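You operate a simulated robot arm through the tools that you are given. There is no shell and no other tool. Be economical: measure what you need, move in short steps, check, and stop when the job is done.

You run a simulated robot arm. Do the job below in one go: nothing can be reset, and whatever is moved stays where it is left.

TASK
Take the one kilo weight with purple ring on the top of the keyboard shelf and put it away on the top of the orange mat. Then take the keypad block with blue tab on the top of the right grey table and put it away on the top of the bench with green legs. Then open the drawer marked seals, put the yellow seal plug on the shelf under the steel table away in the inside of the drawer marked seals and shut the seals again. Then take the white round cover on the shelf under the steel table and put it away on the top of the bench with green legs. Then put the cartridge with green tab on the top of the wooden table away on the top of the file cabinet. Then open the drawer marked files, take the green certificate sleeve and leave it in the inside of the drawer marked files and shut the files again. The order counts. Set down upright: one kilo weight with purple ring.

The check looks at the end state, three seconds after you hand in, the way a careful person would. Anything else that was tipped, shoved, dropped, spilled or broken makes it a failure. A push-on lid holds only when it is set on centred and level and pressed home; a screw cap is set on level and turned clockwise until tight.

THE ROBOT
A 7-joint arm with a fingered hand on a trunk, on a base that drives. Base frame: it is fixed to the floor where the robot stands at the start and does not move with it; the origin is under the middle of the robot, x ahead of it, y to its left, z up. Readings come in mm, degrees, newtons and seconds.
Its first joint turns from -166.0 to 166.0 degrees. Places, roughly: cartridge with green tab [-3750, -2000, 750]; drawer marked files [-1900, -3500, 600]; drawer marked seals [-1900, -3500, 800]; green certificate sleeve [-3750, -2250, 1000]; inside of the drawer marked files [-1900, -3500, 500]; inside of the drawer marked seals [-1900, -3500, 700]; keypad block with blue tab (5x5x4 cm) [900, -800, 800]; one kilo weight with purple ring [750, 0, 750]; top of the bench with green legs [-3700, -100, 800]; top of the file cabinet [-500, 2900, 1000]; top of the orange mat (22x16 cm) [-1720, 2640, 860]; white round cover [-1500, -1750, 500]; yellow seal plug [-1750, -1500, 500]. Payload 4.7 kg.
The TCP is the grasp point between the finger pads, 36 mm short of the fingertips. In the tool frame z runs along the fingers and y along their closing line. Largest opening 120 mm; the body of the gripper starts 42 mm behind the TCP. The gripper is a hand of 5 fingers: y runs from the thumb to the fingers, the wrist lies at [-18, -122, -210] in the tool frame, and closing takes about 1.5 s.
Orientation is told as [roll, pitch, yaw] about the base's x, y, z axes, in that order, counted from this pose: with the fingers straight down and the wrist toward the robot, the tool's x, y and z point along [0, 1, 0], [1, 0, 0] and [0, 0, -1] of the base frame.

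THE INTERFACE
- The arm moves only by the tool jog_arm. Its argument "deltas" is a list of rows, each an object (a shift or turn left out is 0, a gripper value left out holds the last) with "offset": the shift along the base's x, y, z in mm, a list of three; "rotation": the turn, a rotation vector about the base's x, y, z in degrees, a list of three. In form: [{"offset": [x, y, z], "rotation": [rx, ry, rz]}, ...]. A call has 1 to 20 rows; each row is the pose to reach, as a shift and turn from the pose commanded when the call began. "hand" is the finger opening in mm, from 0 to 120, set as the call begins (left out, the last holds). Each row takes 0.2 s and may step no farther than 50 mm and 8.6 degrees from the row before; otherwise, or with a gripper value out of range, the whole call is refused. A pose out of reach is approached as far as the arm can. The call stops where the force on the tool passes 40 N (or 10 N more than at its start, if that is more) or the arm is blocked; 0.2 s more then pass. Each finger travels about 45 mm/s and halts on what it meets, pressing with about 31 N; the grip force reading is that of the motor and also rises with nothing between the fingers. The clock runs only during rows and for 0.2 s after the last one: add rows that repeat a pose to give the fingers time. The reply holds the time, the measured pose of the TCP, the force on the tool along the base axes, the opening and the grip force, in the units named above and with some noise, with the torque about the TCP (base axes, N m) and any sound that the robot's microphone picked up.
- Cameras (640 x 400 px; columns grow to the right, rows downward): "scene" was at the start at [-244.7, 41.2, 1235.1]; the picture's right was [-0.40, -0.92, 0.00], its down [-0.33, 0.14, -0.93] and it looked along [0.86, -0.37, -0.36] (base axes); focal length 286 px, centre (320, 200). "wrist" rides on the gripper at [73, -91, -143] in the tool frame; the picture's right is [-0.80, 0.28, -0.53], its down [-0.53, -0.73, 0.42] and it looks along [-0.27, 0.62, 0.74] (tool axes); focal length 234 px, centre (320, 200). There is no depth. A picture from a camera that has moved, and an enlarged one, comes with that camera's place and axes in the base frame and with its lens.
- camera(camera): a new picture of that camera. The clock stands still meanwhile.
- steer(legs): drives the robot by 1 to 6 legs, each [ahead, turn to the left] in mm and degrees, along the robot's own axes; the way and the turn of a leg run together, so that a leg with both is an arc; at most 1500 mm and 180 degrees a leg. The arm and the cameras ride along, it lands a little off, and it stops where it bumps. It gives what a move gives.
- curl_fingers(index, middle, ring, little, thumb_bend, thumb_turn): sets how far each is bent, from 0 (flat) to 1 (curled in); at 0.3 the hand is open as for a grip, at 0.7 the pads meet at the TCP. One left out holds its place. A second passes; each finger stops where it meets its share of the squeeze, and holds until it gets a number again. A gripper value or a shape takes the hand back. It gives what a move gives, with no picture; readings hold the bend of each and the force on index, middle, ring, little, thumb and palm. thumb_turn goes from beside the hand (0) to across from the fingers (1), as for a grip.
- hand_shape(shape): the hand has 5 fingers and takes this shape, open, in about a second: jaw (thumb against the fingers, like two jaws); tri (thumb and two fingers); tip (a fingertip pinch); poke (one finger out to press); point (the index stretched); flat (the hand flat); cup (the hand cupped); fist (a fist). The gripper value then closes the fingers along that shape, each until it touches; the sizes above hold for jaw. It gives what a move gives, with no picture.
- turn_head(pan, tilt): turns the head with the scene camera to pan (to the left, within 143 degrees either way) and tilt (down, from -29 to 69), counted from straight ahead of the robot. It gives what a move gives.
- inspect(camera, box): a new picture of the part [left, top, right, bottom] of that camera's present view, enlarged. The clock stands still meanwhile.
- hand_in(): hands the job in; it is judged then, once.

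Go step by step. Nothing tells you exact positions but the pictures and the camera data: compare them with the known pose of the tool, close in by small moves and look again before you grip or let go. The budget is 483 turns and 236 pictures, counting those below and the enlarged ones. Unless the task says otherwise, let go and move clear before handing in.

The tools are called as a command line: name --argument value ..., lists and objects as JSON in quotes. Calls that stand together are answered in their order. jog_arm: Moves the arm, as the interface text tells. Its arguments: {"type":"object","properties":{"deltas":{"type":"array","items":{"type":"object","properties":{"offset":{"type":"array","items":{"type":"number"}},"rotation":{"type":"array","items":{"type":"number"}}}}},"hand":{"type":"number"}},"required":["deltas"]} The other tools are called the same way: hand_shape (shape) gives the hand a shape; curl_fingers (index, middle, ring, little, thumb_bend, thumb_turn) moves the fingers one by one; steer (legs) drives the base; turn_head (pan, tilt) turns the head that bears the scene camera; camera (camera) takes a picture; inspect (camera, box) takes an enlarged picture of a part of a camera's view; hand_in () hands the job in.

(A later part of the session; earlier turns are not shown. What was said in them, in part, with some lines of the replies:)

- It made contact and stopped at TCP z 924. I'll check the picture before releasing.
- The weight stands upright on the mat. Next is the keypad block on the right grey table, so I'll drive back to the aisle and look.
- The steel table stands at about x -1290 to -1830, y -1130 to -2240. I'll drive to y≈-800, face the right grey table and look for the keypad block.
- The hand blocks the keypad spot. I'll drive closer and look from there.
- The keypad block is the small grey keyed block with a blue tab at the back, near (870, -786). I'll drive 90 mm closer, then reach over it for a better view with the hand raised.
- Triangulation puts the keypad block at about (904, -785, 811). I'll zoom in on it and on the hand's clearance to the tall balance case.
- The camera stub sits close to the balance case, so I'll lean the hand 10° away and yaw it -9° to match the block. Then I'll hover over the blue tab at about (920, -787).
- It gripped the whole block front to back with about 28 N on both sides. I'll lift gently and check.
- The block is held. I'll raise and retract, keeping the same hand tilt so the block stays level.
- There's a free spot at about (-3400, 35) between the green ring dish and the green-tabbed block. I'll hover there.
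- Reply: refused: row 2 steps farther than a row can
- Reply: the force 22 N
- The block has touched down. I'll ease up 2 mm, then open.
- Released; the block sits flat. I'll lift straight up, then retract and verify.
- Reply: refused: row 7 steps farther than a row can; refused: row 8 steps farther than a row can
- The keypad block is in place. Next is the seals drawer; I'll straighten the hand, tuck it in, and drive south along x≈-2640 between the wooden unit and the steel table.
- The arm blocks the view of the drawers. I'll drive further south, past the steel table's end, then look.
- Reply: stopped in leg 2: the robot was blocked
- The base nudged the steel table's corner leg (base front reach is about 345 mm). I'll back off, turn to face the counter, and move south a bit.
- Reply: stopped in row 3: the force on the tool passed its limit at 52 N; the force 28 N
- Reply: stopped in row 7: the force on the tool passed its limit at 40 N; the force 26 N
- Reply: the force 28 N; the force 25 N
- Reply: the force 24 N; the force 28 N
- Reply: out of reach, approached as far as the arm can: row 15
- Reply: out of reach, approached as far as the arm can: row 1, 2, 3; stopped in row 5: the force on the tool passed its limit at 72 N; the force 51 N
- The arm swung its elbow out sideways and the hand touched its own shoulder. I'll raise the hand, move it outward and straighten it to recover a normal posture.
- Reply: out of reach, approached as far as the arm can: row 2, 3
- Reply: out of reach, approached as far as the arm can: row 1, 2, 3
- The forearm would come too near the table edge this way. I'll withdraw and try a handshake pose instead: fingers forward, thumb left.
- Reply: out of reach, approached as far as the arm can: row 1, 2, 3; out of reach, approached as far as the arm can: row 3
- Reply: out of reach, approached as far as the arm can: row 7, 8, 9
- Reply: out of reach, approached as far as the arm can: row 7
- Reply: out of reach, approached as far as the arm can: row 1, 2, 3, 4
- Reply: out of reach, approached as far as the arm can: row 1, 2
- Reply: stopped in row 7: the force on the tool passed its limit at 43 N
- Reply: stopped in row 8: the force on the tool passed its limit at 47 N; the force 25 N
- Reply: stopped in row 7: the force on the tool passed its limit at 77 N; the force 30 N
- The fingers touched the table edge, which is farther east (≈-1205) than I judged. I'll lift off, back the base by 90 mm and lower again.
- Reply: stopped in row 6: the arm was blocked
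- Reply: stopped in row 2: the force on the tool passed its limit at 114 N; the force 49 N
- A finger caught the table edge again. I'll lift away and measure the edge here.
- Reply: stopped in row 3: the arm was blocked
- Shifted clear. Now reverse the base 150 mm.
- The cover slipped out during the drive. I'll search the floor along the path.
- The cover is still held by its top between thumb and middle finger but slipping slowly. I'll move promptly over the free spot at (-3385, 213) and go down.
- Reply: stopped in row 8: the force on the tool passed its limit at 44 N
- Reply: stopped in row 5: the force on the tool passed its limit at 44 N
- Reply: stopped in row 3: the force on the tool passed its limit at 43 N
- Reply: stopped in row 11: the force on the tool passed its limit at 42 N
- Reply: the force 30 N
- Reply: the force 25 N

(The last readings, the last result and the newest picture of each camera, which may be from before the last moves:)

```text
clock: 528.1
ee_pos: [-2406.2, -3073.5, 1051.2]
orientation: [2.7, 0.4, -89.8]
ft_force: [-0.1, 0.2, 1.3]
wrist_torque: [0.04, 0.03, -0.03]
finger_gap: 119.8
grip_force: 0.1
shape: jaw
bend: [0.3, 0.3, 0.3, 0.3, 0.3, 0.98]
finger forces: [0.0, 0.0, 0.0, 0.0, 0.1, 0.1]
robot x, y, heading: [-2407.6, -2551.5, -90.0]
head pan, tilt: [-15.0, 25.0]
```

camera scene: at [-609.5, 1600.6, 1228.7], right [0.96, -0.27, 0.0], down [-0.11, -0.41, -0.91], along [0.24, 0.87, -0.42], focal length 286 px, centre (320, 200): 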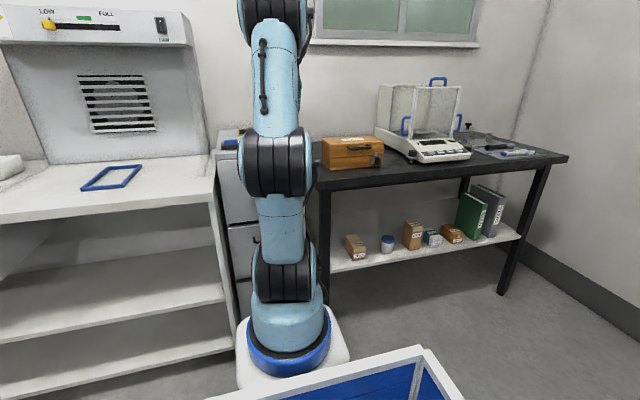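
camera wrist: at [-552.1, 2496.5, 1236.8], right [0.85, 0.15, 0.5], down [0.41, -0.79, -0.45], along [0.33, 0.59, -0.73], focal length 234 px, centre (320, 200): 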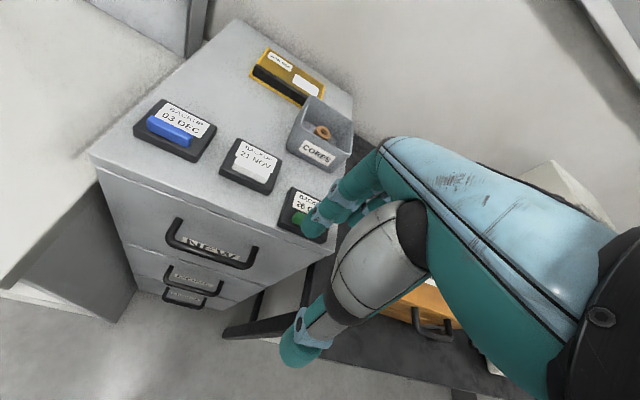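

steer --legs '[[0, 45], [150, 0], [0, -45]]'

jog_arm --deltas '[{"offset": [35, -5, -15], "rotation": [-5, 0, 0]}, {"offset": [70, -10, -30], "rotation": [-10, 0, 0]}, {"offset": [105, -10, -45], "rotation": [-15, 0, 0]}, {"offset": [140, -10, -65], "rotation": [-20, 0, 0]}, {"offset": [175, -10, -85], "rotation": [-25, 0, 0]}, {"offset": [210, 0, -105], "rotation": [-30, 0, 0]}, {"offset": [245, 20, -125], "rotation": [-35, 0, 0]}, {"offset": [280, 40, -145], "rotation": [-40, 0, 0]}, {"offset": [315, 60, -165], "rotation": [-45, 0, 0]}, {"offset": [350, 80, -185], "rotation": [-50, 0, 0]}, {"offset": [385, 90, -205], "rotation": [-55, 0, 0]}, {"offset": [420, 95, -225], "rotation": [-60, 0, 0]}]' --hand 60

camera --camera "wrist"

```text
clock: 533.6
ee_pos: [-2302.3, -3178.5, 1050.6]
orientation: [2.7, 0.4, -89.9]
ft_force: [-0.8, 0.3, 0.3]
wrist_torque: [0.03, 0.0, -0.02]
finger_gap: 119.8
grip_force: 0.1
shape: jaw
bend: [0.3, 0.3, 0.3, 0.3, 0.3, 0.98]
finger forces: [0.0, 0.1, 0.1, 0.0, 0.0, 0.0]
robot x, y, heading: [-2302.5, -2660.2, -89.8]
head pan, tilt: [-15.0, 25.0]
```

```text
clock: 536.2
ee_pos: [-1881.9, -3082.4, 825.8]
orientation: [2.9, -59.7, -90.3]
ft_force: [0.5, -0.1, 0.6]
wrist_torque: [0.01, -0.01, 0.0]
finger_gap: 60.3
grip_force: 0.0
shape: jaw
bend: [0.74, 0.45, 0.42, 0.4, 0.7, 1.0]
finger forces: [0.1, 0.1, 0.0, 0.0, 0.0, 0.0]
robot x, y, heading: [-2303.8, -2654.0, -90.1]
head pan, tilt: [-15.0, 25.0]
```

```text
57 pictures are left
camera wrist: at [-1816.5, -2909.7, 819.8], right [-0.83, 0.28, 0.48], down [-0.51, -0.02, -0.86], along [-0.23, -0.96, 0.16], focal length 234 px, centre (320, 200)
```

wrist: 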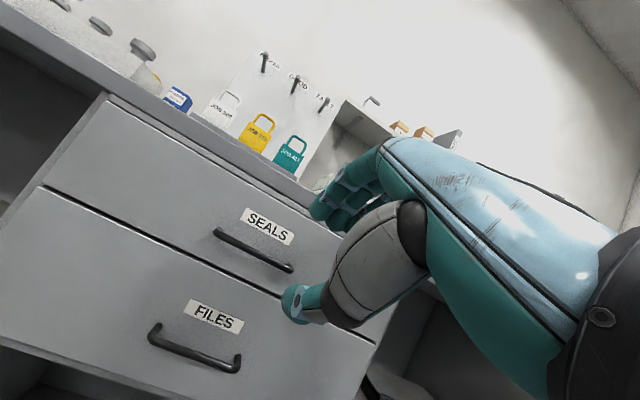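

The FILES bar is at about (-1858, -3305, 588). I'll move to 60 mm short of it.

jog_arm --deltas '[{"offset": [4, -20, -38]}, {"offset": [8, -45, -76]}, {"offset": [12, -72, -112]}, {"offset": [16, -102, -145]}, {"offset": [20, -132, -175]}, {"offset": [22, -160, -204]}]'

camera --camera "wrist"

```text
clock: 537.6
ee_pos: [-1858.8, -3243.3, 621.9]
orientation: [2.8, -59.7, -90.1]
ft_force: [0.5, -0.8, 0.0]
wrist_torque: [0.02, -0.02, -0.01]
finger_gap: 60.4
grip_force: 0.2
shape: jaw
bend: [0.74, 0.45, 0.42, 0.4, 0.7, 1.0]
finger forces: [0.0, 0.0, 0.0, 0.1, 0.0, 0.0]
robot x, y, heading: [-2303.8, -2654.8, -90.2]
head pan, tilt: [-15.0, 25.0]
```

```text
56 pictures are left
camera wrist: at [-1793.2, -3071.2, 616.2], right [-0.83, 0.28, 0.49], down [-0.51, -0.02, -0.86], along [-0.23, -0.96, 0.16], focal length 234 px, centre (320, 200)
```

wrist: 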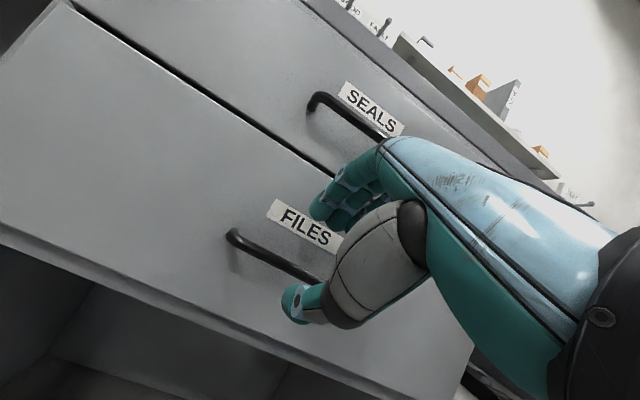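

jog_arm --deltas '[{"offset": [0, -15, -12]}, {"offset": [0, -30, -22]}, {"offset": [0, -42, -29]}, {"offset": [0, -51, -35]}]'

camera --camera "wrist"

```text
clock: 538.6
ee_pos: [-1860.1, -3295.0, 586.8]
orientation: [2.7, -59.6, -90.1]
ft_force: [0.5, -0.2, 0.3]
wrist_torque: [0.02, 0.01, -0.03]
finger_gap: 60.3
grip_force: 0.0
shape: jaw
bend: [0.74, 0.45, 0.42, 0.4, 0.7, 1.0]
finger forces: [0.0, 0.0, 0.1, 0.1, 0.0, 0.0]
robot x, y, heading: [-2301.2, -2658.4, -89.9]
head pan, tilt: [-15.0, 25.0]
```

```text
55 pictures are left
camera wrist: at [-1794.1, -3121.7, 580.9], right [-0.83, 0.28, 0.49], down [-0.51, -0.02, -0.86], along [-0.23, -0.96, 0.16], focal length 234 px, centre (320, 200)
```

wrist: 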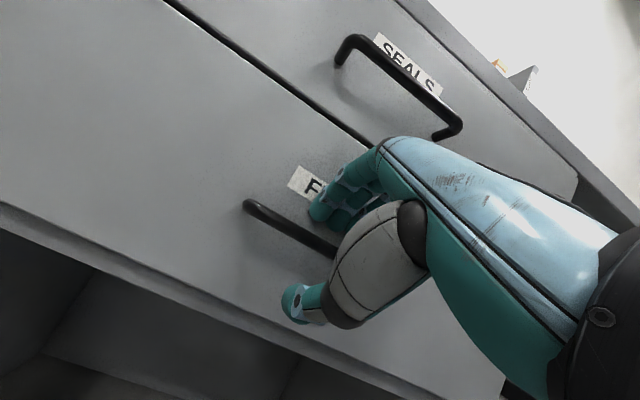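

The bar is positioned as before. Closing on it.

jog_arm --deltas '[{"offset": [0, 0, 0]}, {"offset": [0, 0, 0]}, {"offset": [0, 0, 0]}, {"offset": [0, 0, 0]}, {"offset": [0, 0, 0]}, {"offset": [0, 0, 0]}, {"offset": [0, 0, 0]}]' --hand 0

jog_arm --deltas '[{"offset": [0, 8, 0]}, {"offset": [0, 18, 0]}, {"offset": [0, 30, 0]}, {"offset": [0, 45, 0]}]'

camera --camera "wrist"

```text
clock: 540.2
ee_pos: [-1859.5, -3293.5, 585.6]
orientation: [2.6, -59.6, -90.1]
ft_force: [2.3, -2.2, -8.0]
wrist_torque: [0.11, 0.24, 0.0]
finger_gap: 2.2
grip_force: 31.1
shape: jaw
bend: [0.71, 0.7, 0.67, 0.68, 0.71, 1.0]
finger forces: [12.4, 4.9, 2.4, 3.4, 28.1, 0.1]
robot x, y, heading: [-2304.3, -2657.4, -89.9]
head pan, tilt: [-15.0, 25.0]
```

```text
clock: 541.2
ee_pos: [-1860.4, -3247.9, 587.1]
orientation: [2.6, -59.6, -90.0]
ft_force: [0.9, 0.1, -12.4]
wrist_torque: [0.18, 0.2, 0.0]
finger_gap: 2.5
grip_force: 31.2
shape: jaw
bend: [0.71, 0.7, 0.68, 0.68, 0.71, 1.0]
finger forces: [11.9, 5.1, 2.5, 2.5, 30.4, 0.0]
robot x, y, heading: [-2301.8, -2657.9, -89.9]
head pan, tilt: [-15.0, 25.0]
```

```text
54 pictures are left
camera wrist: at [-1794.4, -3076.6, 580.6], right [-0.83, 0.28, 0.49], down [-0.51, -0.02, -0.86], along [-0.23, -0.96, 0.16], focal length 234 px, centre (320, 200)
```

wrist: 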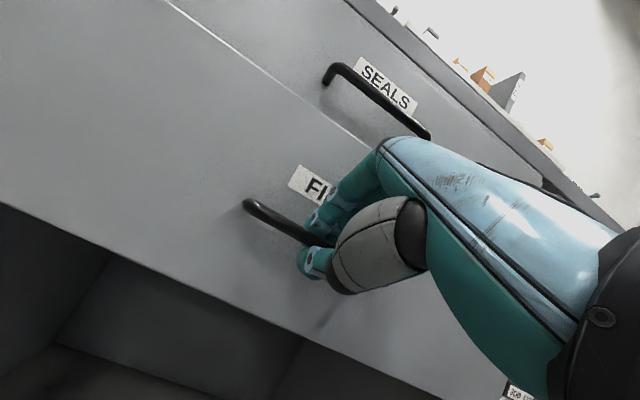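

The FILES drawer is sliding. I'll keep pulling.

jog_arm --deltas '[{"offset": [0, 22, 0]}, {"offset": [0, 44, 0]}, {"offset": [0, 66, 0]}, {"offset": [0, 88, 0]}, {"offset": [0, 110, 0]}, {"offset": [0, 132, 0]}, {"offset": [0, 154, 0]}, {"offset": [0, 176, 0]}, {"offset": [0, 198, 0]}, {"offset": [0, 220, 0]}, {"offset": [0, 240, 0]}]'

camera --camera "wrist"

```text
clock: 543.6
ee_pos: [-1860.8, -3010.7, 586.0]
orientation: [2.6, -59.6, -90.0]
ft_force: [-2.2, -0.5, -14.8]
wrist_torque: [0.23, 0.2, 0.02]
finger_gap: 2.0
grip_force: 30.9
shape: jaw
bend: [0.71, 0.7, 0.69, 0.68, 0.71, 1.0]
finger forces: [12.2, 5.1, 2.8, 2.1, 30.5, 0.0]
robot x, y, heading: [-2302.3, -2652.9, -90.1]
head pan, tilt: [-15.0, 25.0]
```

```text
53 pictures are left
camera wrist: at [-1794.4, -2836.0, 580.8], right [-0.83, 0.28, 0.49], down [-0.51, -0.02, -0.86], along [-0.23, -0.96, 0.16], focal length 234 px, centre (320, 200)
```

wrist: 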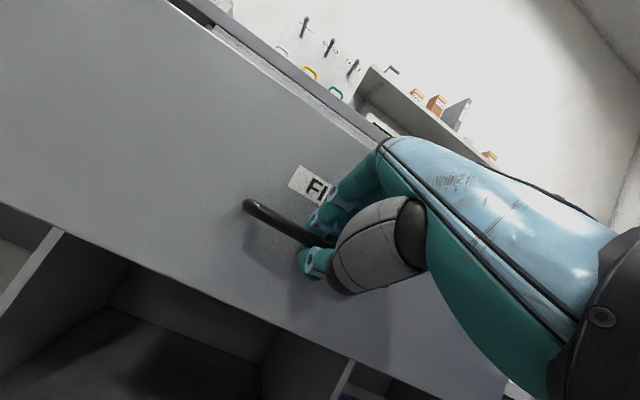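

Open about 285 mm. I'll release, retreat and return to the carry pose.

jog_arm --deltas '[{"offset": [0, 0, 0]}, {"offset": [0, 0, 0]}, {"offset": [0, 0, 0]}, {"offset": [0, 0, 0]}, {"offset": [0, 0, 0]}, {"offset": [0, 0, 0]}]' --hand 70

jog_arm --deltas '[{"offset": [0, 25, 15]}, {"offset": [0, 55, 35]}, {"offset": [0, 80, 65]}, {"offset": [-15, 85, 105]}, {"offset": [-35, 85, 145], "rotation": [5, 0, 0]}, {"offset": [-60, 80, 180], "rotation": [10, 0, 0]}, {"offset": [-90, 70, 210], "rotation": [15, 0, 0]}, {"offset": [-120, 60, 240], "rotation": [20, 0, 0]}, {"offset": [-150, 45, 270], "rotation": [25, 0, 0]}, {"offset": [-180, 25, 300], "rotation": [30, 0, 0]}, {"offset": [-210, 5, 330], "rotation": [36, 0, 0]}, {"offset": [-240, -20, 360], "rotation": [42, 0, 0]}, {"offset": [-270, -45, 385], "rotation": [48, 0, 0]}, {"offset": [-305, -70, 405], "rotation": [54, 0, 0]}, {"offset": [-340, -95, 425], "rotation": [60, 0, 0]}, {"offset": [-375, -120, 440], "rotation": [60, 0, 0]}, {"offset": [-410, -140, 455], "rotation": [60, 0, 0]}, {"offset": [-440, -155, 465], "rotation": [60, 0, 0]}]'

turn_head --pan 25 --tilt 35

camera --camera "scene"

```text
clock: 545.0
ee_pos: [-1860.0, -3009.1, 586.6]
orientation: [2.7, -59.6, -90.1]
ft_force: [0.2, 0.7, 0.4]
wrist_torque: [-0.01, -0.01, -0.03]
finger_gap: 69.7
grip_force: 0.0
shape: jaw
bend: [0.74, 0.42, 0.39, 0.41, 0.67, 1.0]
finger forces: [0.0, 0.0, 0.0, 0.1, 0.0, 0.0]
robot x, y, heading: [-2300.7, -2656.1, -90.4]
head pan, tilt: [-15.0, 25.0]
```

```text
clock: 549.0
ee_pos: [-2176.9, -3131.8, 1050.4]
orientation: [2.7, 0.4, -61.5]
ft_force: [0.4, 0.5, -0.5]
wrist_torque: [0.0, 0.0, -0.01]
finger_gap: 69.6
grip_force: 0.2
shape: jaw
bend: [0.74, 0.42, 0.39, 0.41, 0.67, 1.0]
finger forces: [0.0, 0.0, 0.0, 0.0, 0.0, 0.1]
robot x, y, heading: [-2301.9, -2653.3, -90.0]
head pan, tilt: [-15.0, 25.0]
stopped in row 18: the arm was blocked; the commanded pose is now the measured one
```

```text
clock: 550.1
ee_pos: [-2177.9, -3131.8, 1051.8]
orientation: [2.7, 0.3, -61.5]
ft_force: [0.1, -0.4, -0.3]
wrist_torque: [0.02, 0.01, 0.01]
finger_gap: 69.8
grip_force: 0.0
shape: jaw
bend: [0.74, 0.42, 0.39, 0.41, 0.67, 1.0]
finger forces: [0.0, 0.0, 0.0, 0.1, 0.0, 0.0]
robot x, y, heading: [-2301.2, -2654.8, -90.2]
head pan, tilt: [25.0, 35.0]
```

```text
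52 pictures are left
camera scene: at [-2184.7, -2408.8, 1213.0], right [-0.91, -0.42, 0.0], down [-0.24, 0.52, -0.82], along [0.34, -0.74, -0.57], focal length 286 px, centre (320, 200)
```

scene: 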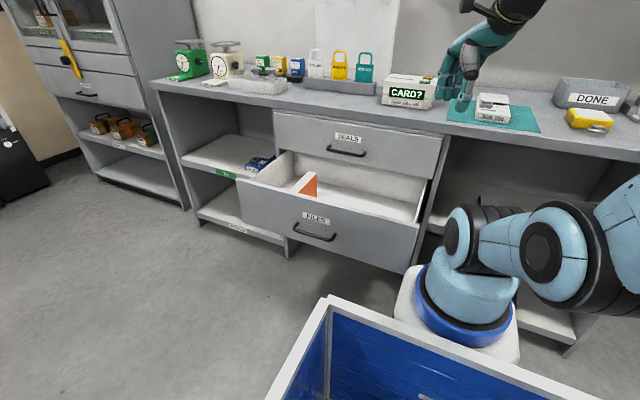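

The FILES drawer is open with an orange sleeve already inside. I'll straighten the hand's yaw before driving off.

jog_arm --deltas '[{"offset": [0, -15, 5], "rotation": [0, 0, -7]}, {"offset": [-20, -30, 10], "rotation": [0, 0, -14]}, {"offset": [-50, -45, 15], "rotation": [0, 0, -21]}, {"offset": [-85, -55, 15], "rotation": [0, 0, -28]}, {"offset": [-120, -60, 15], "rotation": [0, 0, -28]}]'

```text
clock: 551.3
ee_pos: [-2299.5, -3191.7, 1066.4]
orientation: [2.8, 0.4, -89.6]
ft_force: [0.4, 0.5, 0.0]
wrist_torque: [-0.03, 0.01, -0.02]
finger_gap: 69.6
grip_force: 0.1
shape: jaw
bend: [0.74, 0.42, 0.39, 0.41, 0.67, 1.0]
finger forces: [0.0, 0.1, 0.1, 0.1, 0.0, 0.0]
robot x, y, heading: [-2299.3, -2656.6, -90.1]
head pan, tilt: [25.0, 35.0]
```

Now to the wooden table for the sleeve, which stands at about (-3805, -2277). I'll reverse north, turn to face west and approach.

steer --legs '[[-385, 0], [0, -90], [620, 0]]'

camera --camera "wrist"

```text
clock: 560.6
ee_pos: [-3452.3, -2283.9, 1065.6]
orientation: [2.7, 0.3, -179.1]
ft_force: [0.0, 0.2, -0.5]
wrist_torque: [-0.01, 0.0, -0.01]
finger_gap: 69.7
grip_force: 0.0
shape: jaw
bend: [0.74, 0.42, 0.39, 0.41, 0.67, 1.0]
finger forces: [0.0, 0.0, 0.0, 0.0, 0.0, 0.0]
robot x, y, heading: [-2917.2, -2273.6, -179.7]
head pan, tilt: [25.0, 35.0]
```

```text
51 pictures are left
camera wrist: at [-3361.5, -2348.2, 1211.7], right [-0.29, 0.82, 0.49], down [0.73, 0.52, -0.45], along [-0.62, 0.22, -0.75], focal length 234 px, centre (320, 200)
```

wrist: 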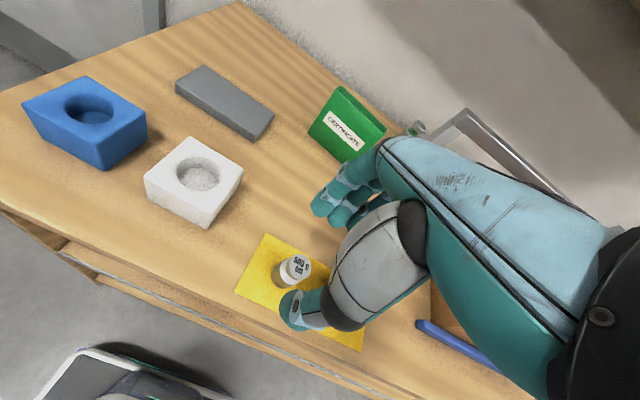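

I can see the sleeve. I'll drive 50 mm closer and hover in front of and above it with the hand yawed -8°.

steer --legs '[[50, 0]]'

jog_arm --deltas '[{"offset": [-40, 1, 10], "rotation": [-1, 0, -2]}, {"offset": [-80, 2, 20], "rotation": [-2.5, 0, -4]}, {"offset": [-120, 3, 30], "rotation": [-2.5, 0, -6]}, {"offset": [-160, 4, 35], "rotation": [-2.5, 0, -8]}, {"offset": [-200, 5, 40], "rotation": [-2.5, 0, -8]}, {"offset": [-240, 6, 40], "rotation": [-2.5, 0, -8]}]'

camera --camera "wrist"

```text
clock: 561.5
ee_pos: [-3503.3, -2284.1, 1065.6]
orientation: [2.7, 0.2, -179.2]
ft_force: [0.3, 0.7, 0.4]
wrist_torque: [0.02, -0.01, 0.0]
finger_gap: 69.6
grip_force: 0.0
shape: jaw
bend: [0.74, 0.42, 0.39, 0.41, 0.67, 1.0]
finger forces: [0.0, 0.1, 0.0, 0.0, 0.0, 0.0]
robot x, y, heading: [-2970.9, -2280.1, -179.7]
head pan, tilt: [25.0, 35.0]
```

```text
clock: 562.9
ee_pos: [-3743.3, -2277.9, 1104.6]
orientation: [5.1, 0.3, 172.8]
ft_force: [0.0, -0.1, 1.8]
wrist_torque: [0.05, 0.08, 0.0]
finger_gap: 69.6
grip_force: 0.1
shape: jaw
bend: [0.74, 0.42, 0.39, 0.41, 0.67, 1.0]
finger forces: [0.0, 0.0, 0.0, 0.1, 0.1, 0.0]
robot x, y, heading: [-2970.4, -2273.9, -179.7]
head pan, tilt: [25.0, 35.0]
```

```text
50 pictures are left
camera wrist: at [-3661.4, -2348.5, 1255.0], right [-0.18, 0.88, 0.45], down [0.79, 0.4, -0.47], along [-0.59, 0.27, -0.76], focal length 234 px, centre (320, 200)
```

wrist: 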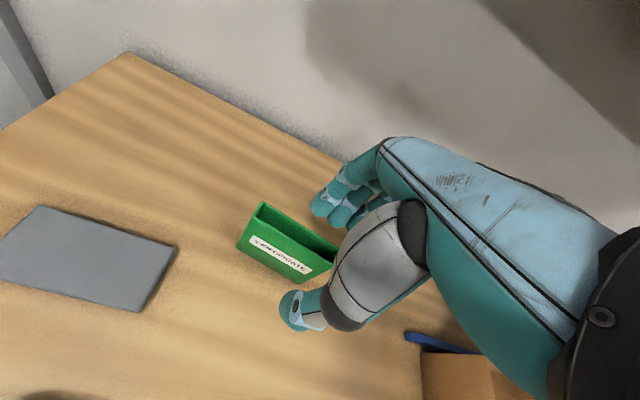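

inspect --camera "wrist" --box '[220, 180, 360, 300]'

```text
3.33 times, centred on (290, 240) of wrist
camera zoom: at [-3661.4, -2348.5, 1255.0], right [-0.18, 0.88, 0.45], down [0.79, 0.4, -0.47], along [-0.59, 0.27, -0.76], focal length 781 px, centre (420, 67)
```

zoom: 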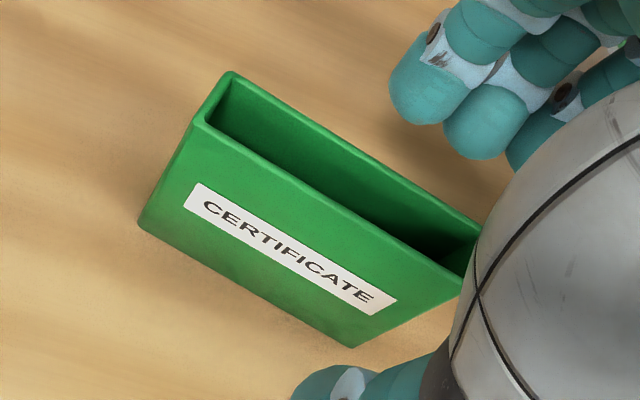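

The sleeve's top centre is at (-3811, -2271, 976), 27 mm thick, with yaw about 11°. I'll level the hand, align it, and lower to straddle the walls.

jog_arm --deltas '[{"offset": [-35, 3, -15], "rotation": [2.5, 0, -2]}, {"offset": [-68, 7, -40], "rotation": [5, 0, -3.5]}]'

camera --camera "wrist"

```text
clock: 563.5
ee_pos: [-3812.2, -2272.3, 1065.7]
orientation: [0.3, -0.5, 169.3]
ft_force: [-0.4, -0.7, 1.3]
wrist_torque: [0.0, 0.02, 0.0]
finger_gap: 69.9
grip_force: 0.1
shape: jaw
bend: [0.74, 0.42, 0.39, 0.41, 0.67, 1.0]
finger forces: [0.1, 0.1, 0.0, 0.0, 0.0, 0.0]
robot x, y, heading: [-2972.8, -2277.2, -179.8]
head pan, tilt: [25.0, 35.0]
```

```text
48 pictures are left
camera wrist: at [-3734.5, -2359.4, 1208.0], right [-0.12, 0.84, 0.52], down [0.81, 0.39, -0.43], along [-0.57, 0.37, -0.73], focal length 234 px, centre (320, 200)
```

wrist: 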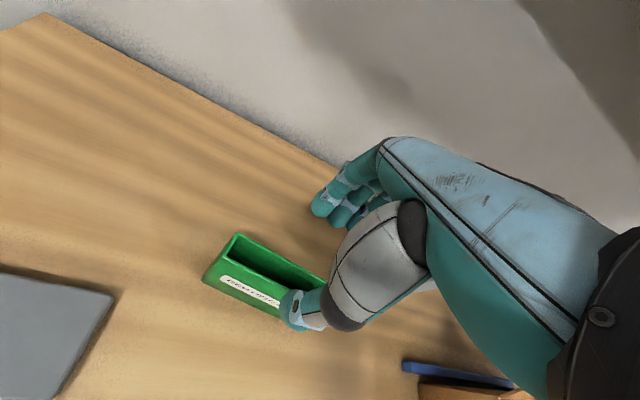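

Aligned. Lowering to grip height.

jog_arm --deltas '[{"offset": [1, -4, -30]}, {"offset": [1, -4, -60]}, {"offset": [1, -4, -85]}]'

camera --camera "wrist"

```text
clock: 564.3
ee_pos: [-3810.6, -2275.7, 981.6]
orientation: [0.2, -0.3, 169.5]
ft_force: [0.5, -0.3, -0.6]
wrist_torque: [0.04, 0.01, 0.01]
finger_gap: 69.7
grip_force: 0.1
shape: jaw
bend: [0.74, 0.42, 0.39, 0.41, 0.67, 1.0]
finger forces: [0.0, 0.0, 0.0, 0.0, 0.1, 0.0]
robot x, y, heading: [-2968.4, -2278.1, -179.7]
head pan, tilt: [25.0, 35.0]
```

```text
47 pictures are left
camera wrist: at [-3733.5, -2363.0, 1123.5], right [-0.12, 0.84, 0.52], down [0.81, 0.39, -0.43], along [-0.57, 0.37, -0.73], focal length 234 px, centre (320, 200)
```

wrist: 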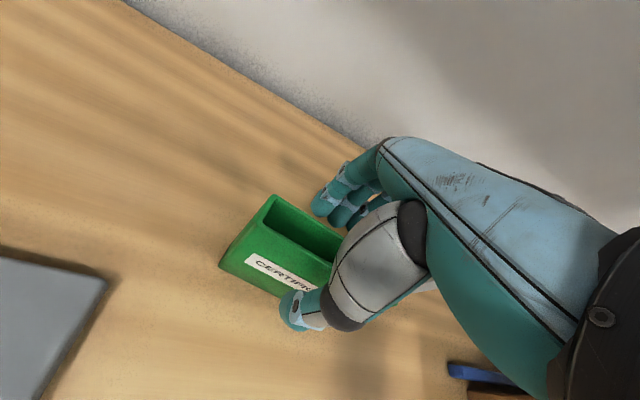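

jog_arm --deltas '[{"offset": [0, 0, -14]}, {"offset": [0, 0, -28]}]'

jog_arm --deltas '[{"offset": [0, 0, 0]}, {"offset": [0, 0, 0]}, {"offset": [0, 0, 0]}, {"offset": [0, 0, 0]}, {"offset": [0, 0, 0]}, {"offset": [0, 0, 0]}, {"offset": [0, 0, 0]}]' --hand 0

jog_arm --deltas '[{"offset": [0, 0, 10]}, {"offset": [0, 0, 25]}, {"offset": [0, 0, 50]}, {"offset": [0, 0, 80]}]'

camera --camera "wrist"

```text
clock: 564.9
ee_pos: [-3810.0, -2275.2, 953.0]
orientation: [0.3, -0.4, 169.4]
ft_force: [0.6, -1.9, 0.6]
wrist_torque: [0.0, 0.0, -0.01]
finger_gap: 69.9
grip_force: 0.1
shape: jaw
bend: [0.74, 0.42, 0.39, 0.41, 0.67, 1.0]
finger forces: [0.0, 0.1, 0.0, 0.0, 0.0, 0.0]
robot x, y, heading: [-2969.5, -2279.9, -179.5]
head pan, tilt: [25.0, 35.0]
```

```text
clock: 566.5
ee_pos: [-3810.7, -2276.1, 953.2]
orientation: [0.2, -0.3, 169.4]
ft_force: [0.4, -0.3, -0.4]
wrist_torque: [-0.02, 0.01, 0.0]
finger_gap: 23.2
grip_force: 30.5
shape: jaw
bend: [0.73, 0.61, 0.62, 0.71, 0.74, 1.0]
finger forces: [17.5, 7.1, 3.2, 0.7, 28.4, 0.0]
robot x, y, heading: [-2969.1, -2274.1, -179.7]
head pan, tilt: [25.0, 35.0]
```

```text
clock: 567.5
ee_pos: [-3811.2, -2275.0, 1032.5]
orientation: [0.3, -0.3, 169.4]
ft_force: [-0.4, -0.4, -1.2]
wrist_torque: [-0.02, -0.04, -0.02]
finger_gap: 23.3
grip_force: 30.5
shape: jaw
bend: [0.73, 0.61, 0.62, 0.71, 0.74, 1.0]
finger forces: [17.6, 7.1, 3.2, 0.8, 28.4, 0.1]
robot x, y, heading: [-2968.1, -2277.0, -179.7]
head pan, tilt: [25.0, 35.0]
```

```text
46 pictures are left
camera wrist: at [-3733.4, -2363.0, 1174.6], right [-0.12, 0.84, 0.52], down [0.82, 0.39, -0.43], along [-0.57, 0.37, -0.74], focal length 234 px, centre (320, 200)
```

wrist: 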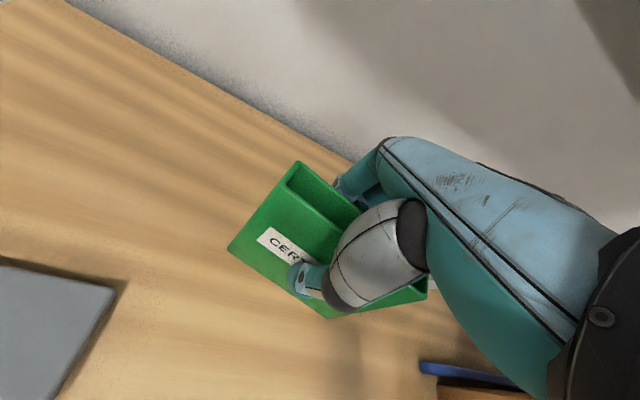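

The sleeve is firmly held (28 N). I'll raise, retract, then back off and drive to the open FILES drawer.

jog_arm --deltas '[{"offset": [0, 0, 40]}, {"offset": [10, 0, 80]}, {"offset": [45, 0, 95]}, {"offset": [90, 0, 95]}, {"offset": [135, 0, 95]}, {"offset": [180, 0, 95]}, {"offset": [225, 0, 95]}, {"offset": [270, 0, 95]}, {"offset": [300, 0, 95]}]'

steer --legs '[[-650, 0], [0, 89.7], [350, 0]]'

camera --camera "wrist"

camera --camera "scene"

```text
clock: 569.5
ee_pos: [-3511.2, -2274.4, 1125.9]
orientation: [0.2, -0.2, 169.4]
ft_force: [-0.9, -0.6, -1.6]
wrist_torque: [-0.04, -0.05, 0.0]
finger_gap: 23.0
grip_force: 31.0
shape: jaw
bend: [0.73, 0.61, 0.62, 0.71, 0.74, 1.0]
finger forces: [17.7, 7.2, 3.2, 0.7, 28.5, 0.0]
robot x, y, heading: [-2969.4, -2274.7, -179.7]
head pan, tilt: [25.0, 35.0]
```

```text
clock: 578.9
ee_pos: [-2308.3, -3166.3, 1126.1]
orientation: [0.3, -0.4, -100.5]
ft_force: [0.6, 0.8, -1.6]
wrist_torque: [-0.03, -0.01, 0.02]
finger_gap: 23.1
grip_force: 30.7
shape: jaw
bend: [0.73, 0.61, 0.62, 0.71, 0.74, 1.0]
finger forces: [17.5, 7.1, 3.2, 0.5, 28.1, 0.0]
robot x, y, heading: [-2307.6, -2629.7, -89.6]
head pan, tilt: [25.0, 35.0]
```

```text
45 pictures are left
camera wrist: at [-2220.7, -3089.0, 1268.8], right [-0.84, -0.12, 0.52], down [-0.39, 0.81, -0.43], along [-0.37, -0.57, -0.73], focal length 234 px, centre (320, 200)
```

wrist: 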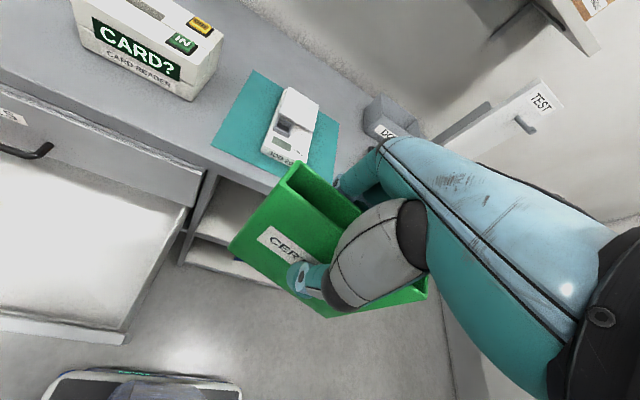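

```text
44 pictures are left
camera scene: at [-2192.7, -2376.5, 1213.0], right [-0.9, -0.43, 0.0], down [-0.25, 0.52, -0.82], along [0.35, -0.74, -0.57], focal length 286 px, centre (320, 200)
```

scene: 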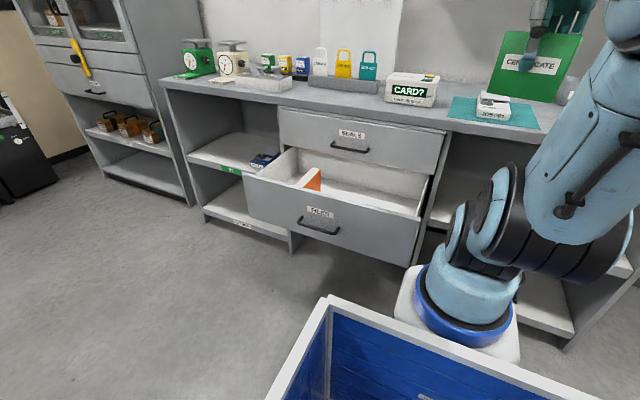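

I'll move the sleeve over the open drawer and align it with the drawer.

jog_arm --deltas '[{"offset": [40, 5, -5], "rotation": [0, 0, 2]}, {"offset": [80, 10, -10], "rotation": [0, 0, 4]}, {"offset": [120, 15, -15], "rotation": [0, 0, 6]}, {"offset": [160, 18, -25], "rotation": [0, 0, 8]}, {"offset": [200, 20, -35], "rotation": [0, 0, 10]}, {"offset": [240, 20, -50], "rotation": [0, 0, 10.5]}, {"offset": [280, 20, -65], "rotation": [0, 0, 10.5]}, {"offset": [320, 20, -80], "rotation": [0, 0, 10.5]}, {"offset": [355, 18, -100], "rotation": [0, 0, 10.5]}]'

camera --camera "wrist"

inspect --camera "scene" --box '[220, 80, 460, 280]'

```text
clock: 580.9
ee_pos: [-1952.7, -3147.3, 1027.9]
orientation: [0.3, -0.5, -89.9]
ft_force: [-0.4, -0.4, -1.0]
wrist_torque: [-0.02, -0.03, 0.01]
finger_gap: 23.1
grip_force: 31.1
shape: jaw
bend: [0.73, 0.61, 0.62, 0.71, 0.74, 1.0]
finger forces: [17.6, 7.0, 3.1, 0.4, 28.0, 0.0]
robot x, y, heading: [-2307.0, -2631.4, -89.5]
head pan, tilt: [25.0, 35.0]
```

```text
43 pictures are left
camera wrist: at [-1881.6, -3055.5, 1169.6], right [-0.81, -0.28, 0.52], down [-0.53, 0.73, -0.43], along [-0.26, -0.63, -0.73], focal length 234 px, centre (320, 200)
```

wrist: 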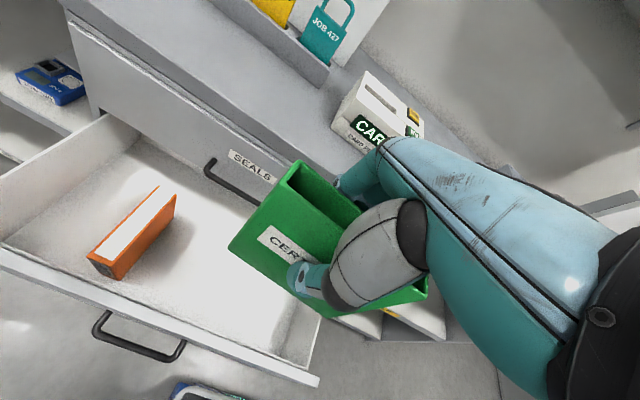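

```text
2.00 times, centred on (340, 180) of scene
camera zoom: at [-2192.8, -2376.4, 1213.0], right [-0.9, -0.43, 0.0], down [-0.25, 0.52, -0.82], along [0.35, -0.74, -0.57], focal length 572 px, centre (280, 240)
```

zoom: 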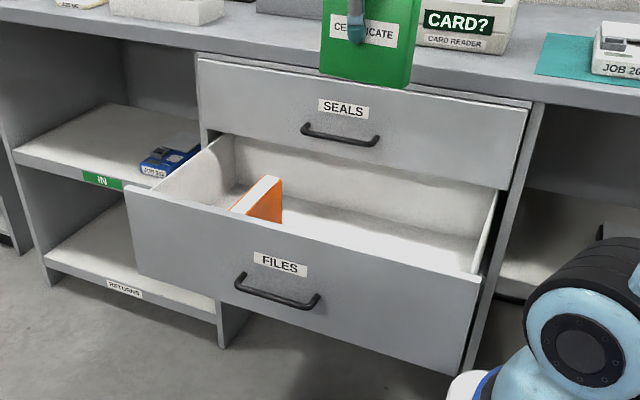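

The FILES drawer interior spans y -3070 to -3330, its top edge is at z≈718 and its floor at about 545. I'll lower the sleeve at (-1960, -3170) toward the floor.

jog_arm --deltas '[{"offset": [-4, -10, -40]}, {"offset": [-7, -20, -80]}, {"offset": [-7, -23, -120]}, {"offset": [-7, -23, -160]}, {"offset": [-7, -23, -200]}, {"offset": [-7, -23, -240]}, {"offset": [-7, -23, -280]}, {"offset": [-7, -23, -320]}]'

camera --camera "wrist"

inspect --camera "scene" --box '[220, 80, 460, 280]'

```text
clock: 582.7
ee_pos: [-1960.7, -3171.7, 706.1]
orientation: [0.3, -0.4, -90.0]
ft_force: [-0.1, -0.3, -1.7]
wrist_torque: [0.03, -0.02, -0.02]
finger_gap: 23.2
grip_force: 30.6
shape: jaw
bend: [0.73, 0.61, 0.62, 0.71, 0.74, 1.0]
finger forces: [17.4, 7.0, 3.1, 0.4, 28.1, 0.0]
robot x, y, heading: [-2308.4, -2627.8, -89.6]
head pan, tilt: [25.0, 35.0]
```

```text
41 pictures are left
camera wrist: at [-1888.7, -3079.7, 848.4], right [-0.81, -0.28, 0.52], down [-0.53, 0.73, -0.43], along [-0.26, -0.63, -0.73], focal length 234 px, centre (320, 200)
```

wrist: 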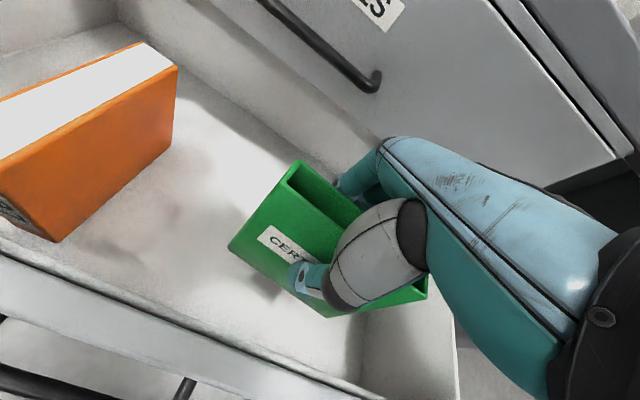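

```text
2.00 times, centred on (340, 180) of scene
camera zoom: at [-2192.7, -2376.5, 1213.0], right [-0.9, -0.43, 0.0], down [-0.25, 0.52, -0.82], along [0.35, -0.74, -0.57], focal length 572 px, centre (280, 240)
```

zoom: 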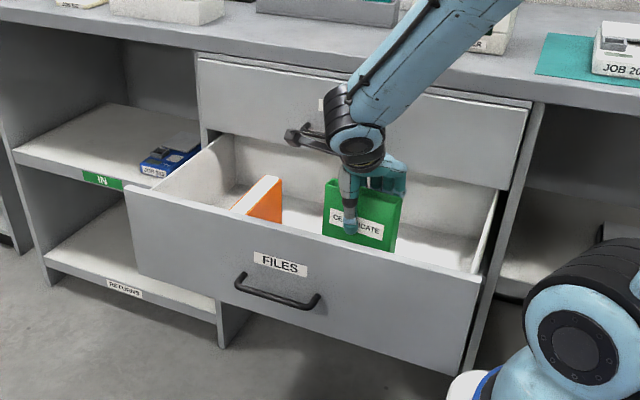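

The sleeve is inside the drawer walls. I'll lower slowly to the floor.

jog_arm --deltas '[{"offset": [0, 0, -15]}, {"offset": [0, 0, -28]}, {"offset": [0, 0, -36]}, {"offset": [0, 0, -42]}, {"offset": [0, 0, -47]}, {"offset": [0, 0, -52]}, {"offset": [0, 0, -57]}, {"offset": [0, 0, -62]}, {"offset": [0, 0, -67]}, {"offset": [0, 0, -72]}, {"offset": [0, 0, -77]}, {"offset": [0, 0, -82]}]'

```text
clock: 585.3
ee_pos: [-1959.1, -3170.4, 624.4]
orientation: [0.3, -0.4, -90.0]
ft_force: [0.3, 0.7, -0.9]
wrist_torque: [0.01, -0.01, 0.06]
finger_gap: 23.0
grip_force: 31.2
shape: jaw
bend: [0.73, 0.61, 0.62, 0.71, 0.74, 1.0]
finger forces: [17.4, 7.0, 3.2, 0.4, 28.0, 0.0]
robot x, y, heading: [-2306.2, -2627.7, -89.5]
head pan, tilt: [25.0, 35.0]
```

jog_arm --deltas '[{"offset": [0, 0, -4]}, {"offset": [0, 0, -8]}, {"offset": [0, 0, -12]}, {"offset": [0, 0, -16]}, {"offset": [0, 0, -20]}, {"offset": [0, 0, -24]}, {"offset": [0, 0, -28]}]'

camera --camera "wrist"

```text
clock: 586.5
ee_pos: [-1956.2, -3173.8, 611.8]
orientation: [0.8, -0.8, -90.1]
ft_force: [-0.7, -0.3, 12.3]
wrist_torque: [-0.11, 0.01, 0.02]
finger_gap: 24.7
grip_force: 31.1
shape: jaw
bend: [0.73, 0.61, 0.62, 0.71, 0.74, 1.0]
finger forces: [19.7, 8.8, 3.1, 0.2, 31.4, 0.0]
robot x, y, heading: [-2307.0, -2626.8, -89.8]
head pan, tilt: [25.0, 35.0]
stopped in row 6: the force on the tool passed its limit at 44 N (the readings are from after the stop); the commanded pose is now the measured one
```

```text
39 pictures are left
camera wrist: at [-1885.8, -3081.3, 753.8], right [-0.81, -0.27, 0.52], down [-0.52, 0.73, -0.44], along [-0.26, -0.63, -0.73], focal length 234 px, centre (320, 200)
```

wrist: 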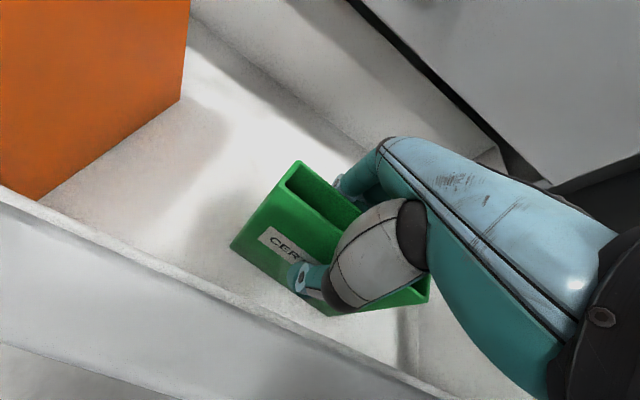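

It's on the drawer floor. I'll ease up and open the hand gently.

jog_arm --deltas '[{"offset": [0, 0, 2]}, {"offset": [0, 0, 2]}, {"offset": [0, 0, 2]}, {"offset": [0, 0, 2]}, {"offset": [0, 0, 2]}, {"offset": [0, 0, 2]}]' --hand 65

camera --camera "wrist"

```text
clock: 587.9
ee_pos: [-1957.9, -3174.0, 611.5]
orientation: [0.7, -0.7, -90.0]
ft_force: [0.0, 0.2, 0.6]
wrist_torque: [-0.02, 0.01, -0.01]
finger_gap: 64.7
grip_force: 0.2
shape: jaw
bend: [0.74, 0.43, 0.4, 0.4, 0.68, 1.0]
finger forces: [0.0, 0.0, 0.0, 0.0, 0.0, 0.1]
robot x, y, heading: [-2307.4, -2625.0, -89.5]
head pan, tilt: [25.0, 35.0]
```

```text
38 pictures are left
camera wrist: at [-1886.5, -3080.9, 753.9], right [-0.81, -0.27, 0.52], down [-0.53, 0.73, -0.44], along [-0.26, -0.63, -0.73], focal length 234 px, centre (320, 200)
```

wrist: 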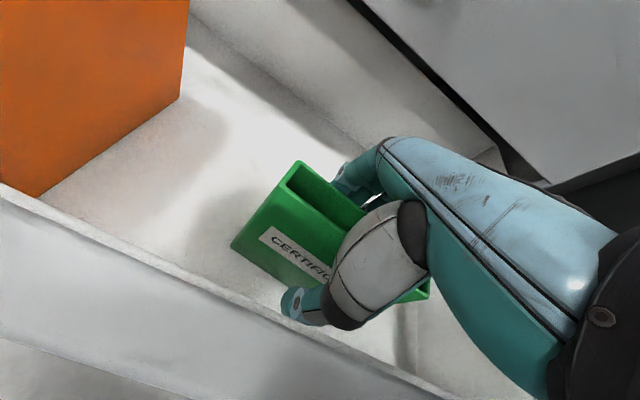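

Released and standing. I'll rise straight up out of the drawer.

jog_arm --deltas '[{"offset": [0, 0, 15]}, {"offset": [0, 0, 40]}, {"offset": [0, 0, 80]}, {"offset": [0, 0, 120]}, {"offset": [0, 0, 160]}, {"offset": [0, 0, 200]}, {"offset": [0, 0, 240]}, {"offset": [0, 0, 280]}, {"offset": [0, 10, 320]}]'

camera --camera "wrist"

inspect --camera "scene" --box '[220, 80, 460, 280]'

```text
clock: 589.9
ee_pos: [-1957.4, -3164.9, 931.8]
orientation: [0.7, -0.5, -90.1]
ft_force: [0.0, 0.3, -0.4]
wrist_torque: [0.02, 0.0, 0.01]
finger_gap: 64.6
grip_force: 0.0
shape: jaw
bend: [0.74, 0.43, 0.4, 0.4, 0.68, 1.0]
finger forces: [0.0, 0.1, 0.0, 0.0, 0.1, 0.0]
robot x, y, heading: [-2310.4, -2625.9, -89.8]
head pan, tilt: [25.0, 35.0]
```

```text
37 pictures are left
camera wrist: at [-1886.0, -3070.9, 1074.2], right [-0.81, -0.27, 0.52], down [-0.53, 0.73, -0.44], along [-0.26, -0.63, -0.73], focal length 234 px, centre (320, 200)
```

wrist: 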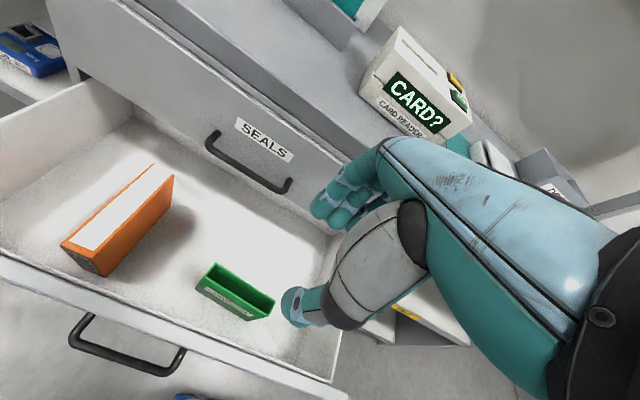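

```text
2.00 times, centred on (340, 180) of scene
camera zoom: at [-2192.4, -2376.7, 1213.0], right [-0.9, -0.43, 0.0], down [-0.25, 0.52, -0.82], along [0.35, -0.74, -0.57], focal length 572 px, centre (280, 240)
```

zoom: 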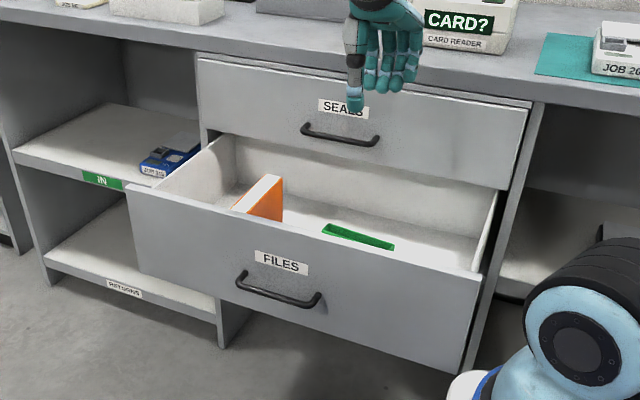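

The green sleeve stands in the FILES drawer. I'll shut the drawer with a slow fist push.

jog_arm --deltas '[{"offset": [10, 40, 20]}, {"offset": [20, 80, 30]}, {"offset": [30, 120, 30]}, {"offset": [40, 160, 30]}, {"offset": [50, 200, 25]}, {"offset": [65, 235, 15], "rotation": [-6, 0, 0]}, {"offset": [80, 262, 0], "rotation": [-12, 0, 0]}, {"offset": [91, 275, -25], "rotation": [-18, 0, 0]}, {"offset": [91, 280, -55], "rotation": [-24, 0, 0]}, {"offset": [91, 280, -85], "rotation": [-30, 0, 0]}, {"offset": [91, 280, -115], "rotation": [-36, 0, 0]}, {"offset": [91, 280, -145], "rotation": [-42, 0, 0]}, {"offset": [91, 280, -175], "rotation": [-48, 0, 0]}, {"offset": [91, 280, -210], "rotation": [-54, 0, 0]}, {"offset": [91, 280, -245], "rotation": [-60, 0, 0]}, {"offset": [91, 280, -280], "rotation": [-60, 0, 0]}]'

hand_shape --shape "fist"

camera --camera "wrist"

```text
clock: 593.3
ee_pos: [-1866.3, -2882.7, 652.8]
orientation: [0.9, -60.7, -90.3]
ft_force: [-0.4, -0.1, 0.5]
wrist_torque: [-0.02, 0.0, 0.0]
finger_gap: 64.8
grip_force: 0.1
shape: jaw
bend: [0.74, 0.43, 0.4, 0.4, 0.68, 1.0]
finger forces: [0.0, 0.0, 0.0, 0.0, 0.1, 0.0]
robot x, y, heading: [-2308.6, -2625.4, -89.5]
head pan, tilt: [25.0, 35.0]
```

```text
clock: 594.2
ee_pos: [-1866.8, -2883.6, 652.5]
orientation: [0.8, -60.6, -90.2]
ft_force: [-1.0, -0.2, 0.7]
wrist_torque: [0.01, -0.03, -0.02]
finger_gap: 0.1
grip_force: 0.0
shape: fist
bend: [1.0, 1.0, 1.0, 1.0, 0.85, 0.85]
finger forces: [0.0, 0.0, 0.1, 0.0, 0.0, 0.0]
robot x, y, heading: [-2306.6, -2625.8, -89.7]
head pan, tilt: [25.0, 35.0]
```

```text
35 pictures are left
camera wrist: at [-1795.1, -2712.8, 643.0], right [-0.81, 0.31, 0.49], down [-0.53, -0.02, -0.85], along [-0.26, -0.95, 0.18], focal length 234 px, centre (320, 200)
```

wrist: 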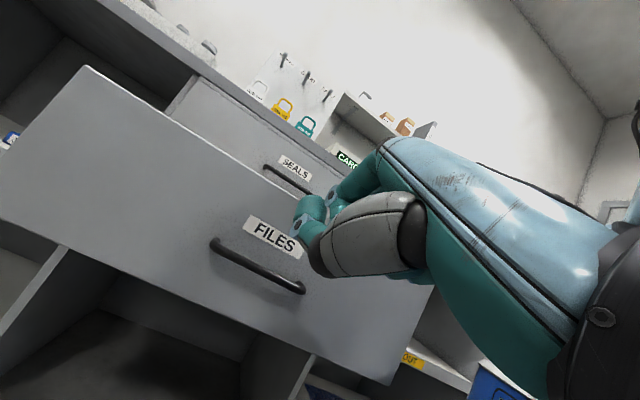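

jog_arm --deltas '[{"offset": [0, -40, 0]}, {"offset": [0, -80, 0]}, {"offset": [0, -115, 0]}, {"offset": [0, -135, 0]}, {"offset": [0, -148, 0]}, {"offset": [0, -160, 0]}, {"offset": [0, -173, 0]}, {"offset": [0, -186, 0]}, {"offset": [0, -199, 0]}, {"offset": [0, -212, 0]}, {"offset": [0, -225, 0]}, {"offset": [0, -238, 0]}, {"offset": [0, -251, 0]}, {"offset": [0, -264, 0]}, {"offset": [0, -277, 0]}, {"offset": [0, -290, 0]}, {"offset": [0, -303, 0]}, {"offset": [0, -316, 0]}, {"offset": [0, -329, 0]}, {"offset": [0, -342, 0]}]'

camera --camera "scene"

```text
clock: 598.4
ee_pos: [-1867.3, -3226.9, 650.9]
orientation: [0.7, -60.8, -90.2]
ft_force: [-0.2, -0.4, 0.1]
wrist_torque: [0.01, -0.01, -0.02]
finger_gap: 0.3
grip_force: 0.0
shape: fist
bend: [1.0, 1.0, 1.0, 1.0, 0.85, 0.85]
finger forces: [0.0, 0.1, 0.1, 0.0, 0.0, 0.1]
robot x, y, heading: [-2310.0, -2625.7, -89.7]
head pan, tilt: [25.0, 35.0]
```

```text
34 pictures are left
camera scene: at [-2192.4, -2376.6, 1213.0], right [-0.9, -0.43, 0.0], down [-0.25, 0.52, -0.82], along [0.35, -0.74, -0.57], focal length 286 px, centre (320, 200)
```

scene: 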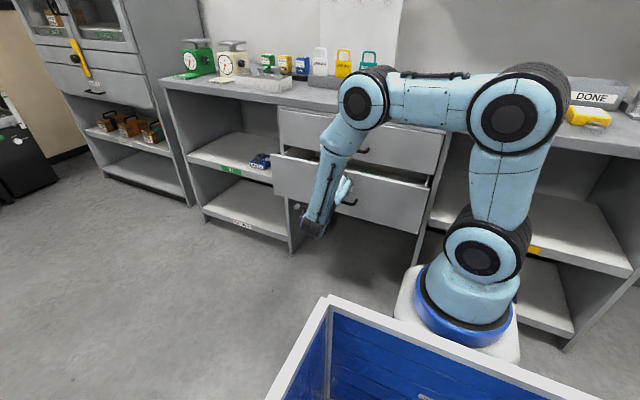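

It's closing smoothly. I'll push the remaining ~100 mm until it stops.

jog_arm --deltas '[{"offset": [0, -12, 0]}, {"offset": [0, -24, 0]}, {"offset": [0, -36, 0]}, {"offset": [0, -48, 0]}, {"offset": [0, -60, 0]}, {"offset": [0, -72, 0]}, {"offset": [0, -84, 0]}, {"offset": [0, -94, 0]}, {"offset": [0, -104, 0]}, {"offset": [0, -114, 0]}, {"offset": [0, -124, 0]}]'

camera --camera "wrist"

```text
clock: 600.6
ee_pos: [-1865.1, -3332.2, 644.9]
orientation: [-0.4, -60.4, -88.5]
ft_force: [-3.5, 22.6, -2.1]
wrist_torque: [-0.59, -0.04, 0.34]
finger_gap: 0.0
grip_force: 0.0
shape: fist
bend: [1.0, 1.0, 1.0, 1.0, 0.9, 0.85]
finger forces: [0.0, 0.0, 0.0, 0.1, 25.7, 0.1]
robot x, y, heading: [-2309.8, -2626.1, -89.2]
head pan, tilt: [25.0, 35.0]
stopped in row 11: the force on the tool passed its limit at 47 N (the readings are from after the stop); the commanded pose is now the measured one
```

```text
33 pictures are left
camera wrist: at [-1795.7, -3160.6, 636.2], right [-0.81, 0.3, 0.51], down [-0.54, -0.02, -0.84], along [-0.25, -0.95, 0.18], focal length 234 px, centre (320, 200)
```

wrist: 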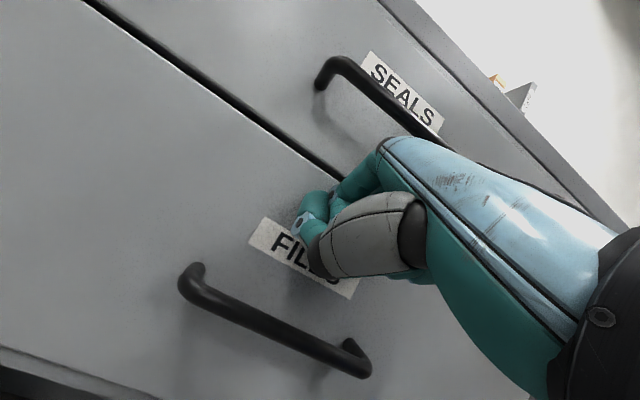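

Both drawers are flush. I'll back the hand off and confirm from the head camera.

jog_arm --deltas '[{"offset": [0, 40, 0]}, {"offset": [0, 85, 0]}, {"offset": [0, 130, 0]}, {"offset": [0, 175, 10]}, {"offset": [0, 220, 20]}, {"offset": [-10, 260, 40]}, {"offset": [-30, 290, 70]}, {"offset": [-60, 300, 105]}, {"offset": [-90, 300, 140]}]'

inspect --camera "scene" --box '[220, 80, 460, 280]'

```text
clock: 602.6
ee_pos: [-1956.7, -3033.1, 786.1]
orientation: [-0.2, -60.4, -89.0]
ft_force: [-0.1, -0.4, 0.1]
wrist_torque: [0.0, 0.0, 0.02]
finger_gap: 0.0
grip_force: 0.0
shape: fist
bend: [1.0, 1.0, 1.0, 1.0, 0.86, 0.85]
finger forces: [0.0, 0.0, 0.0, 0.0, 0.0, 0.0]
robot x, y, heading: [-2308.5, -2623.6, -89.7]
head pan, tilt: [25.0, 35.0]
```

```text
2.00 times, centred on (340, 180) of scene
camera zoom: at [-2193.1, -2375.9, 1213.0], right [-0.9, -0.43, 0.0], down [-0.25, 0.52, -0.82], along [0.35, -0.74, -0.57], focal length 572 px, centre (280, 240)
```

zoom: 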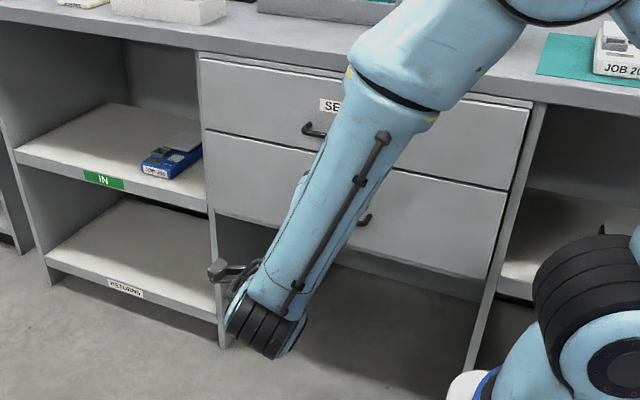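

Both drawers are shut and the hand is clear. All six items are where the task asked for them, so I'm handing in.

hand_in

```text
The job is handed in.
```

I finished all six jobs in order and handed in: every item is where you asked, the weight is upright, and both drawers are shut.

A few bumps along the way may count against the check:
- **Steel table:** the robot's base and fingers hit it a few times. I saw no items on it move, but I couldn't rule out a small shift of the table itself.
- **RETURN box:** the hand brushed this box on the wooden table. It still looked in place between its rails.
- **White cover:** it slipped in the grip on the way to the bench but didn't fall, and it now sits flat.
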